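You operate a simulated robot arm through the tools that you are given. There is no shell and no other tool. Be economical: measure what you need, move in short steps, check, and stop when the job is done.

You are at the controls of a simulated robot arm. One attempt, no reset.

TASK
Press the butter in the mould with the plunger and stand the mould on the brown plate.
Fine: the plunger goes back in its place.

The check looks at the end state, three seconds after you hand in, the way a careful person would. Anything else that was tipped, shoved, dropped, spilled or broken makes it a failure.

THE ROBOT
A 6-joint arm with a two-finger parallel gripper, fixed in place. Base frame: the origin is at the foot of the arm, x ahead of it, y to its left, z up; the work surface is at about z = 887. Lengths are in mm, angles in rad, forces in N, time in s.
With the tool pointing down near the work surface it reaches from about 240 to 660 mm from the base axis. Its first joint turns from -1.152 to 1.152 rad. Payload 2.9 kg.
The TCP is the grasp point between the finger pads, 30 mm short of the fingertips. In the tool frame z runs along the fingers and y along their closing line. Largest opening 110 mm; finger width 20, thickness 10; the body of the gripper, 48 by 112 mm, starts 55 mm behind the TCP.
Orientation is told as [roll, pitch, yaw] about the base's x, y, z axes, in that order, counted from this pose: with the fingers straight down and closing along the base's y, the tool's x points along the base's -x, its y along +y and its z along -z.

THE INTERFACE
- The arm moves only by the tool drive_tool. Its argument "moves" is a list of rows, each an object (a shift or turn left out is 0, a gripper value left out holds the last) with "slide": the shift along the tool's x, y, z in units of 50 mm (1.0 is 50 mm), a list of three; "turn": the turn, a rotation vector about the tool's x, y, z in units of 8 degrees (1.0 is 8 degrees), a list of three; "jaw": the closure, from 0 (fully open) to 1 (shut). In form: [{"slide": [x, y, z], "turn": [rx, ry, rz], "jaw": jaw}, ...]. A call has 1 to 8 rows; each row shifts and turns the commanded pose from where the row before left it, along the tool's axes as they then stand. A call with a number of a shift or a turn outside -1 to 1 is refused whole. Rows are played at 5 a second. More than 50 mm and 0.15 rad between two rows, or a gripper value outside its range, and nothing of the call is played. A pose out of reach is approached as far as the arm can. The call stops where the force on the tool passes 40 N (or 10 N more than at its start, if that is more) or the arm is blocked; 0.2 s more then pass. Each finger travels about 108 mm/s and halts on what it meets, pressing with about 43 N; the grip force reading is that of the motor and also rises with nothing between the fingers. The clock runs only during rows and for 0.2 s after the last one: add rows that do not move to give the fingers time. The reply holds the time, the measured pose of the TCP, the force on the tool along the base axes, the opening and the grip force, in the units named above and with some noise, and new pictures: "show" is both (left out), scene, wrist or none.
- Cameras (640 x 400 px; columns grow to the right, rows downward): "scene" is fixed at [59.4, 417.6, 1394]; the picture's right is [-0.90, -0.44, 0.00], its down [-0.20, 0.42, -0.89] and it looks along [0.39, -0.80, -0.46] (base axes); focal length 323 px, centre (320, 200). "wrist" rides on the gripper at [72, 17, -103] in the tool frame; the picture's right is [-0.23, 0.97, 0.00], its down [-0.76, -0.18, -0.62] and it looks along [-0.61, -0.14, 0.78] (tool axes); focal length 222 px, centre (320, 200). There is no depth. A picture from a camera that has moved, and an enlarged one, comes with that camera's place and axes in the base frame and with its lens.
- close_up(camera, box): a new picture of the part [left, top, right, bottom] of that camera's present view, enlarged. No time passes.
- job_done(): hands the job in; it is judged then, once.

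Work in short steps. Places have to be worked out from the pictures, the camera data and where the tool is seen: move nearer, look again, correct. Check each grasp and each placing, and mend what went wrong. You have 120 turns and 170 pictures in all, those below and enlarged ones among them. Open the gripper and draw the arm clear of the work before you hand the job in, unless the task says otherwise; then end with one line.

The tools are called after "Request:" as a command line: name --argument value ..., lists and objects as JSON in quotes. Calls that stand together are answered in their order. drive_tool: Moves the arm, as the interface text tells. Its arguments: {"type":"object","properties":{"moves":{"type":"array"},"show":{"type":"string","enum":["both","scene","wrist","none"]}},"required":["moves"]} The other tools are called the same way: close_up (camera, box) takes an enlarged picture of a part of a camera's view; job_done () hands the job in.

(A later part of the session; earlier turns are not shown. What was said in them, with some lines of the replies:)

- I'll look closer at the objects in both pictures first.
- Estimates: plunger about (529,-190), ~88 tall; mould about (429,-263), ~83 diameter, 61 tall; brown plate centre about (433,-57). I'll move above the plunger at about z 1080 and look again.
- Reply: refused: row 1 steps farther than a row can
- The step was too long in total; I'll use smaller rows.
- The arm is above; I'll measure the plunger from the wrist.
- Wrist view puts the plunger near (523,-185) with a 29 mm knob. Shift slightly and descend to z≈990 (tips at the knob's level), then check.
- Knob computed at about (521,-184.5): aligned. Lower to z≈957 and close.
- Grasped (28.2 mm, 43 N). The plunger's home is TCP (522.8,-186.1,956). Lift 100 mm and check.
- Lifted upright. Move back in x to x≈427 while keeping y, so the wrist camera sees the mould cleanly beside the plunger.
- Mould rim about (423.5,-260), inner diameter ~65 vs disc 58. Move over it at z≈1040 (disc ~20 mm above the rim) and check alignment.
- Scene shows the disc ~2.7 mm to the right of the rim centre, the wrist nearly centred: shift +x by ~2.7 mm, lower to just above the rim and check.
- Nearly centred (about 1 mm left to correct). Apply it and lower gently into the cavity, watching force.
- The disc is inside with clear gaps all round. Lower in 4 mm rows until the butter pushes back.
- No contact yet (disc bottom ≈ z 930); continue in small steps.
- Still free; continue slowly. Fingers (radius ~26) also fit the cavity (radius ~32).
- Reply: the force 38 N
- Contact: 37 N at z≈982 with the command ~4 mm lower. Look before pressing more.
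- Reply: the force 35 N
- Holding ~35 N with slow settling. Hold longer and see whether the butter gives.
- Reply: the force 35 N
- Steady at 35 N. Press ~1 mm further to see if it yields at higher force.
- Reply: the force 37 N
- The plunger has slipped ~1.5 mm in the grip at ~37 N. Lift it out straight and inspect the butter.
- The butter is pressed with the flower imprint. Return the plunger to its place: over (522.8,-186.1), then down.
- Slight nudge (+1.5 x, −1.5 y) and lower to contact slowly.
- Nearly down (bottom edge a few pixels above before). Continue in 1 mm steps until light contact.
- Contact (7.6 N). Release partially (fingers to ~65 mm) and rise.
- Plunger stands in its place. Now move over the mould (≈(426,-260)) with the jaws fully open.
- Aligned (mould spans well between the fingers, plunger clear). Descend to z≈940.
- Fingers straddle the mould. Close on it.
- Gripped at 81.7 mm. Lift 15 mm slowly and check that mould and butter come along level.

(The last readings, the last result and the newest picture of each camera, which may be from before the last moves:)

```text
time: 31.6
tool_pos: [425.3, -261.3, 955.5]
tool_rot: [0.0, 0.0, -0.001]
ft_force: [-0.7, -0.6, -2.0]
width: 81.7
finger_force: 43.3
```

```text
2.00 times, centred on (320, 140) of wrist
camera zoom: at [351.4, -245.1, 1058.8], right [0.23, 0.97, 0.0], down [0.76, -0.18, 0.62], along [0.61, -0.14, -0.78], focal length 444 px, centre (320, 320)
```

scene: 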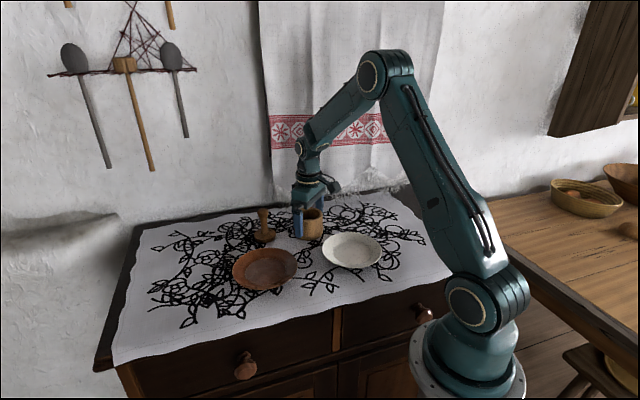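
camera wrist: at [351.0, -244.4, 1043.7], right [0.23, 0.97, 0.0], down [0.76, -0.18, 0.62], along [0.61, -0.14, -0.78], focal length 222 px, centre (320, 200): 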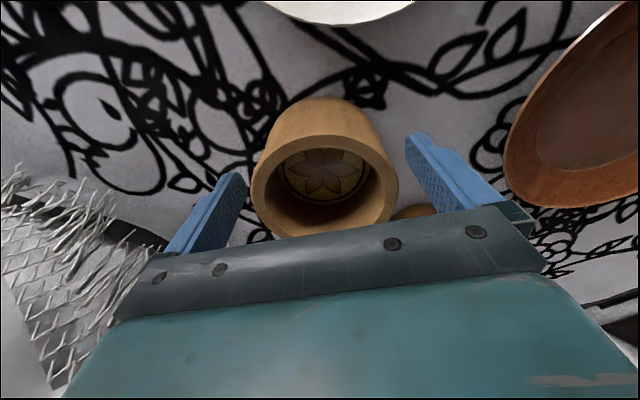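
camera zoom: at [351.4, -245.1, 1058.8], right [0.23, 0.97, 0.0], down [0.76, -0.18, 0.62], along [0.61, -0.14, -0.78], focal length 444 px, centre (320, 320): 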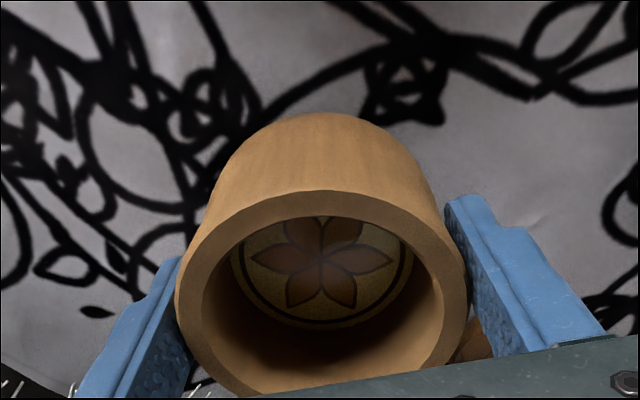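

Mould and butter come up level. Raise to z≈1045, then travel toward the brown plate (≈(434,-59)).

Request:
drive_tool --moves '[{"slide": [0, 0, -0.6]}, {"slide": [0, 0, -0.6]}, {"slide": [0, 0, -0.6]}, {"slide": [-0.06, 0.5, 0]}, {"slide": [-0.06, 0.8, 0]}, {"slide": [-0.06, 0.8, 0]}, {}, {}]'

Request:
close_up --camera "wrist" --box '[240, 0, 496, 160]'

```text
time: 33.4
tool_pos: [432.2, -155.7, 1043.3]
tool_rot: [0.001, 0.001, -0.001]
ft_force: [-0.3, 0.2, -2.3]
width: 81.6
finger_force: 42.7
camera wrist: at [359.1, -139.2, 1146.4], right [0.23, 0.97, 0.0], down [0.76, -0.18, 0.62], along [0.61, -0.14, -0.78], focal length 222 px, centre (320, 200)
```

scene: 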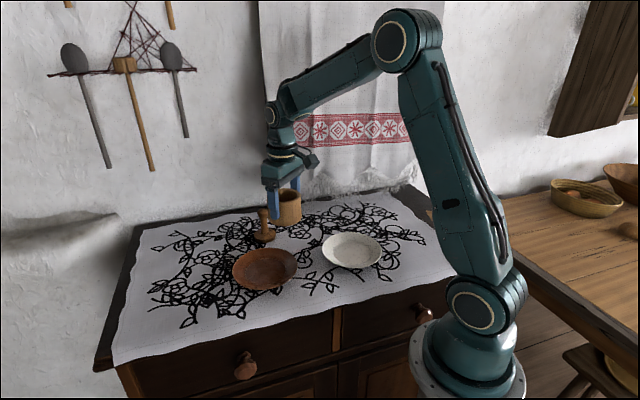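
wrist: 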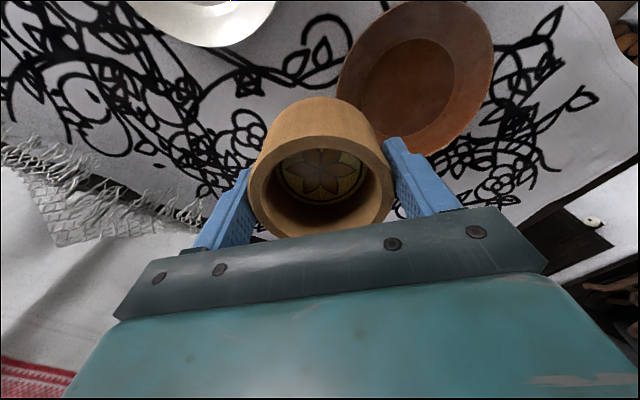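

```text
2.50 times, centred on (368, 80) of wrist
camera zoom: at [359.1, -139.2, 1146.4], right [0.23, 0.97, 0.0], down [0.76, -0.18, 0.62], along [0.61, -0.14, -0.78], focal length 555 px, centre (200, 500)
```

zoom: 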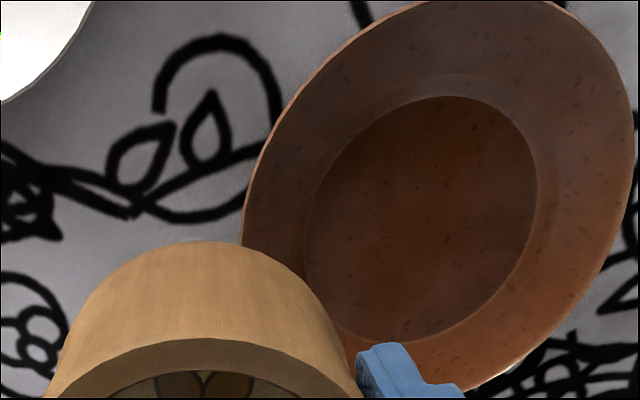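

Well centre computes to about (433,-61). Move over it and lower to z≈985 (mould bottom ~40 mm above the plate).

Request:
drive_tool --moves '[{"slide": [-0.03, 0.65, 0]}, {"slide": [0, 0.65, 0]}, {"slide": [0, 0.6, 0]}, {"slide": [0, 0, 0.5]}, {"slide": [0, 0, 0.6]}, {}, {}]' --show "wrist"

Request:
close_up --camera "wrist" --box '[200, 20, 440, 170]'

Request:
close_up --camera "scene" --box '[200, 180, 360, 300]'

```text
time: 35.0
tool_pos: [438.6, -62.0, 990.0]
tool_rot: [0.002, -0.001, 0.001]
ft_force: [0.5, -0.1, -1.5]
width: 81.9
finger_force: 42.6
camera wrist: at [363.9, -44.5, 1092.9], right [0.23, 0.97, 0.0], down [0.76, -0.18, 0.62], along [0.61, -0.14, -0.78], focal length 222 px, centre (320, 200)
```

wrist: 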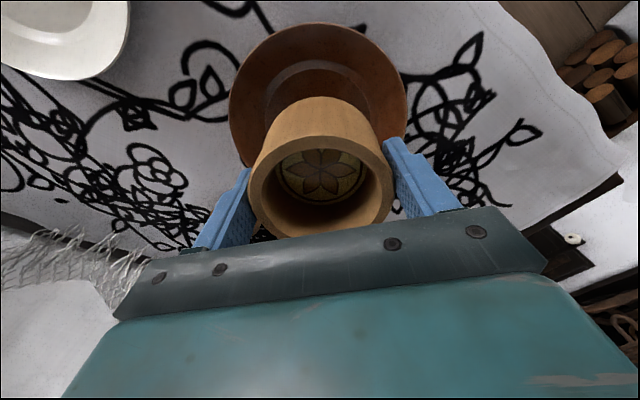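

```text
2.67 times, centred on (320, 95) of wrist
camera zoom: at [363.9, -44.5, 1092.9], right [0.23, 0.97, 0.0], down [0.76, -0.18, 0.62], along [0.61, -0.14, -0.78], focal length 592 px, centre (320, 480)
```

zoom: 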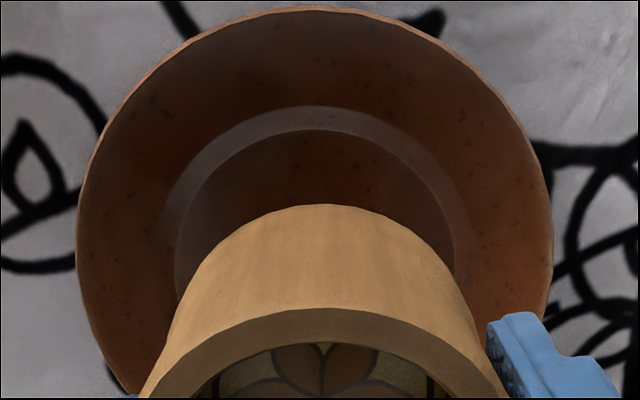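

```text
3.33 times, centred on (280, 240) of scene
camera zoom: at [59.4, 417.6, 1394.0], right [-0.9, -0.44, 0.0], down [-0.2, 0.42, -0.89], along [0.39, -0.8, -0.46], focal length 1078 px, centre (453, 67)
```

zoom: 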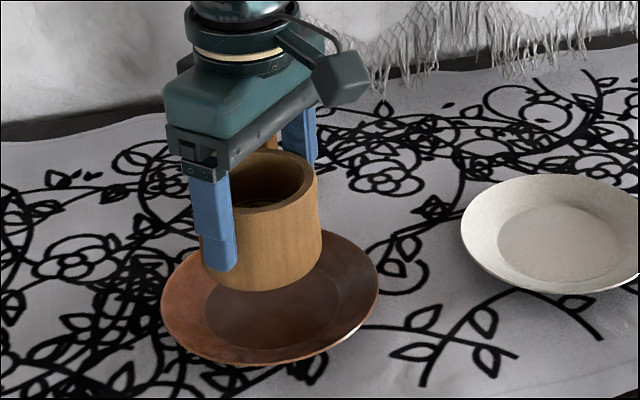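

The mould sits ~2 mm to +y of the plate centre. Correct and lower to z≈960.

Request:
drive_tool --moves '[{"slide": [0.01, -0.035, 0.2]}, {"slide": [0, 0, 0.3]}, {"slide": [0, 0, 0.1]}, {}, {}]' --show "none"

Request:
close_up --camera "wrist" --box '[200, 20, 440, 170]'

Request:
close_up --camera "scene" --box '[216, 205, 328, 305]'

```text
time: 36.2
tool_pos: [436.8, -63.4, 960.0]
tool_rot: [0.0, -0.002, -0.001]
ft_force: [-0.8, 0.0, -2.2]
width: 82.0
finger_force: 42.8
```

```text
2.67 times, centred on (320, 95) of wrist
camera zoom: at [362.3, -46.4, 1063.6], right [0.23, 0.97, 0.0], down [0.76, -0.18, 0.62], along [0.61, -0.14, -0.78], focal length 592 px, centre (320, 480)
```

zoom: 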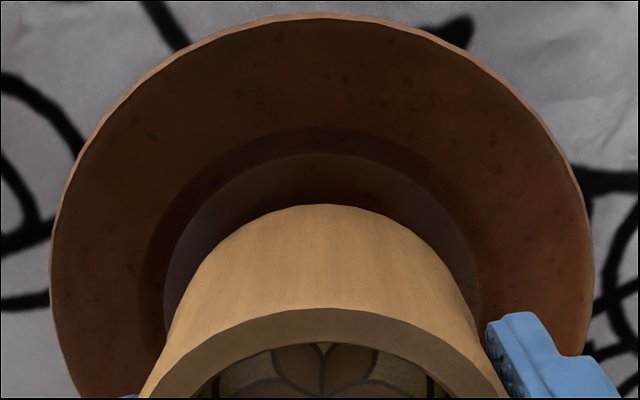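

```text
4.00 times, centred on (272, 255) of scene
camera zoom: at [59.4, 417.6, 1394.0], right [-0.9, -0.44, 0.0], down [-0.2, 0.42, -0.89], along [0.39, -0.8, -0.46], focal length 1294 px, centre (512, -20)
```

zoom: 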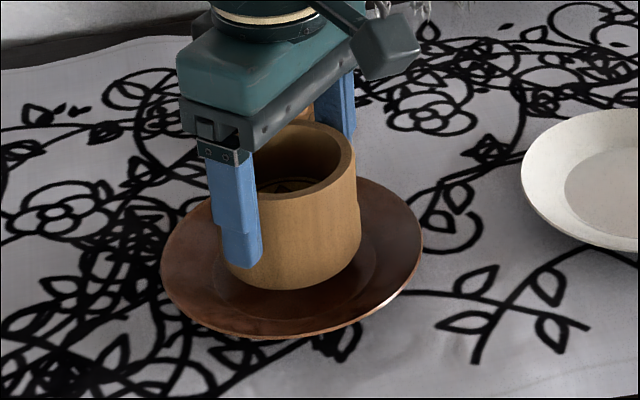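

Well-centred within ~2 mm; shift −1.5 mm in x, then lower slowly to contact.

Request:
drive_tool --moves '[{"slide": [0.03, 0, 0.1]}, {"slide": [0, 0, 0.06]}, {"slide": [0, 0, 0.03]}, {}]' --show "none"

```text
time: 37.2
tool_pos: [434.5, -63.4, 950.1]
tool_rot: [0.001, 0.0, 0.001]
ft_force: [-0.9, -0.9, -2.2]
width: 81.9
finger_force: 42.9
```

Request:
drive_tool --moves '[{"slide": [0, 0, 0.025]}, {"slide": [0, 0, 0.025]}, {}]' --show "none"

```text
time: 38.0
tool_pos: [433.4, -62.6, 947.5]
tool_rot: [-0.001, -0.001, -0.001]
ft_force: [-0.4, -0.3, -1.8]
width: 81.8
finger_force: 43.2
```

Request:
drive_tool --moves '[{"slide": [0, 0, 0.02]}, {"slide": [0, 0, 0.02]}, {}]' --show "none"

Request:
close_up --camera "scene" --box '[216, 205, 328, 305]'

```text
time: 38.8
tool_pos: [434.2, -63.1, 946.2]
tool_rot: [0.0, -0.001, 0.002]
ft_force: [-2.9, 2.9, 11.2]
width: 82.0
finger_force: 43.2
```

```text
4.00 times, centred on (272, 255) of scene
camera zoom: at [59.2, 417.7, 1394.0], right [-0.9, -0.44, 0.0], down [-0.2, 0.42, -0.89], along [0.39, -0.8, -0.46], focal length 1294 px, centre (512, -20)
```

zoom: 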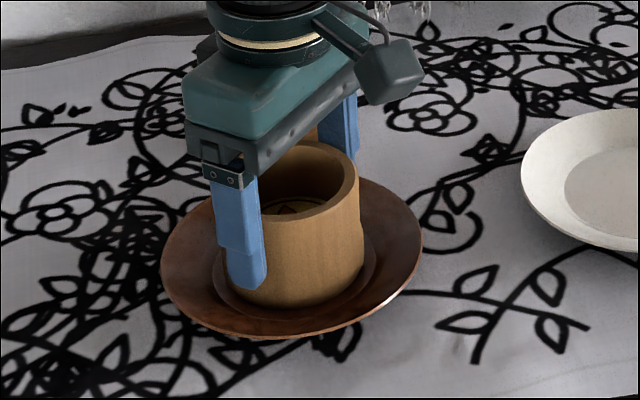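

Resting on the plate (11 N). Ease up 1 mm, open to ~97 mm, and rise.

Request:
drive_tool --moves '[{"slide": [0, 0, -0.02]}, {"jaw": 0.22}, {"jaw": 0.12}, {}, {}]' --show "none"

Request:
close_up --camera "scene" --box '[216, 205, 328, 305]'

Request:
close_up --camera "wrist" --box '[160, 40, 480, 240]'

```text
time: 40.0
tool_pos: [433.3, -63.2, 945.3]
tool_rot: [0.0, -0.001, 0.0]
ft_force: [0.3, 0.5, 0.6]
width: 96.9
finger_force: 0.1
```

```text
4.00 times, centred on (272, 255) of scene
camera zoom: at [59.4, 417.6, 1394.0], right [-0.9, -0.44, 0.0], down [-0.2, 0.42, -0.89], along [0.39, -0.8, -0.46], focal length 1294 px, centre (512, -20)
```

zoom: 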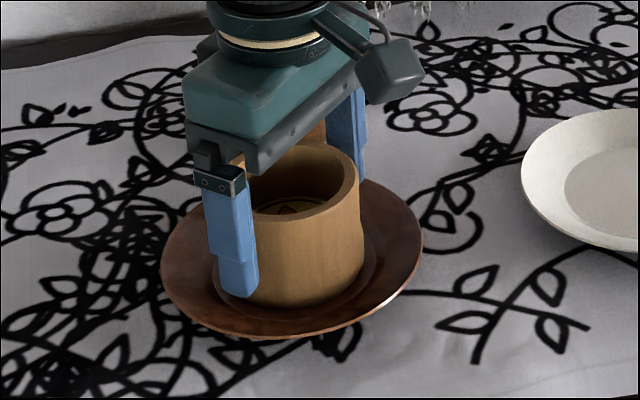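

```text
2.00 times, centred on (320, 140) of wrist
camera zoom: at [360.2, -46.0, 1050.2], right [0.23, 0.97, 0.0], down [0.76, -0.18, 0.62], along [0.61, -0.14, -0.78], focal length 444 px, centre (320, 320)
```

zoom: 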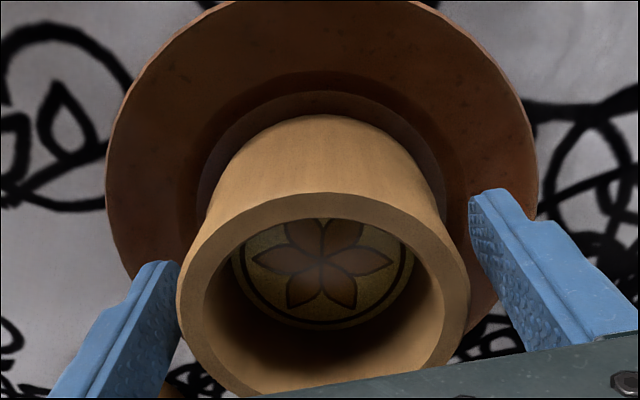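

Released, fingers clear of the mould and the plate; the mould stands flat. Rise straight up and away.

Request:
drive_tool --moves '[{"slide": [0, 0, -0.4]}, {"slide": [0, 0, -0.8]}, {"slide": [0, 0, -0.9]}, {"slide": [0, 0, -0.9]}, {"slide": [0, 0, -0.9]}, {"jaw": 0}, {}]'

Request:
close_up --camera "scene" --box '[210, 190, 402, 310]'

```text
time: 41.6
tool_pos: [433.6, -63.3, 1142.6]
tool_rot: [0.0, 0.0, 0.001]
ft_force: [0.2, 0.1, -0.1]
width: 110.0
finger_force: 0.0
camera wrist: at [360.9, -46.8, 1246.0], right [0.23, 0.97, 0.0], down [0.76, -0.18, 0.62], along [0.61, -0.14, -0.78], focal length 222 px, centre (320, 200)
```

scene: 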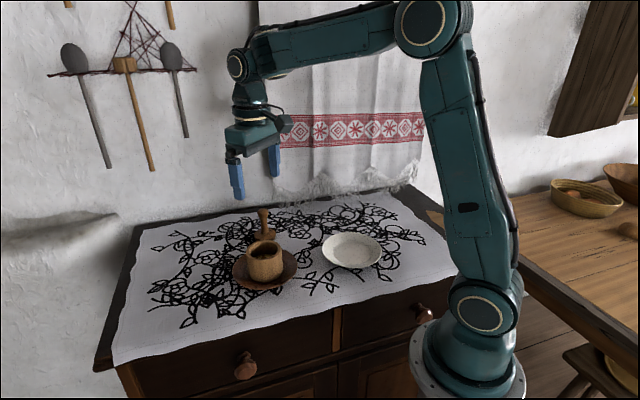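
wrist: 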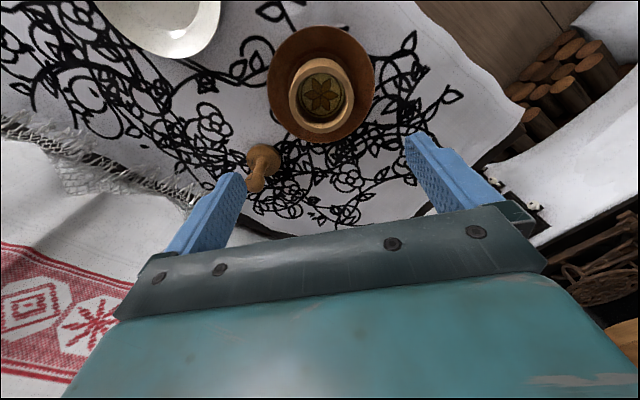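

```text
3.33 times, centred on (306, 250) of scene
camera zoom: at [59.4, 417.6, 1394.0], right [-0.9, -0.44, 0.0], down [-0.2, 0.42, -0.89], along [0.39, -0.8, -0.46], focal length 1078 px, centre (367, 33)
```

zoom: 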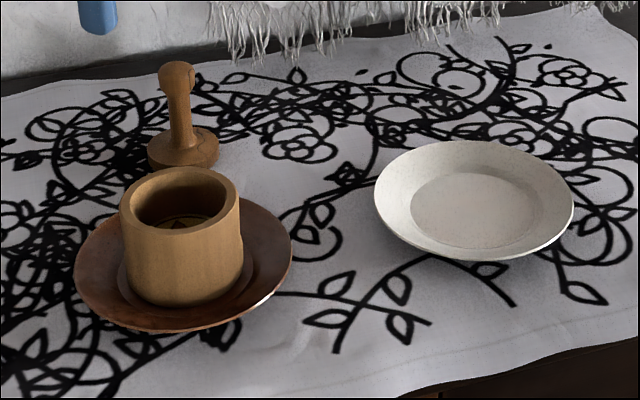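

The mould stands in the brown plate with the butter printed, the plunger is back in its place, and the arm is clear, so I'm handing in.

Request:
job_done

```text
The job is handed in.
```

The butter is pressed and shows the flower print, the mould stands flat on the brown plate, and the plunger is back within about 1–2 mm of where it started.
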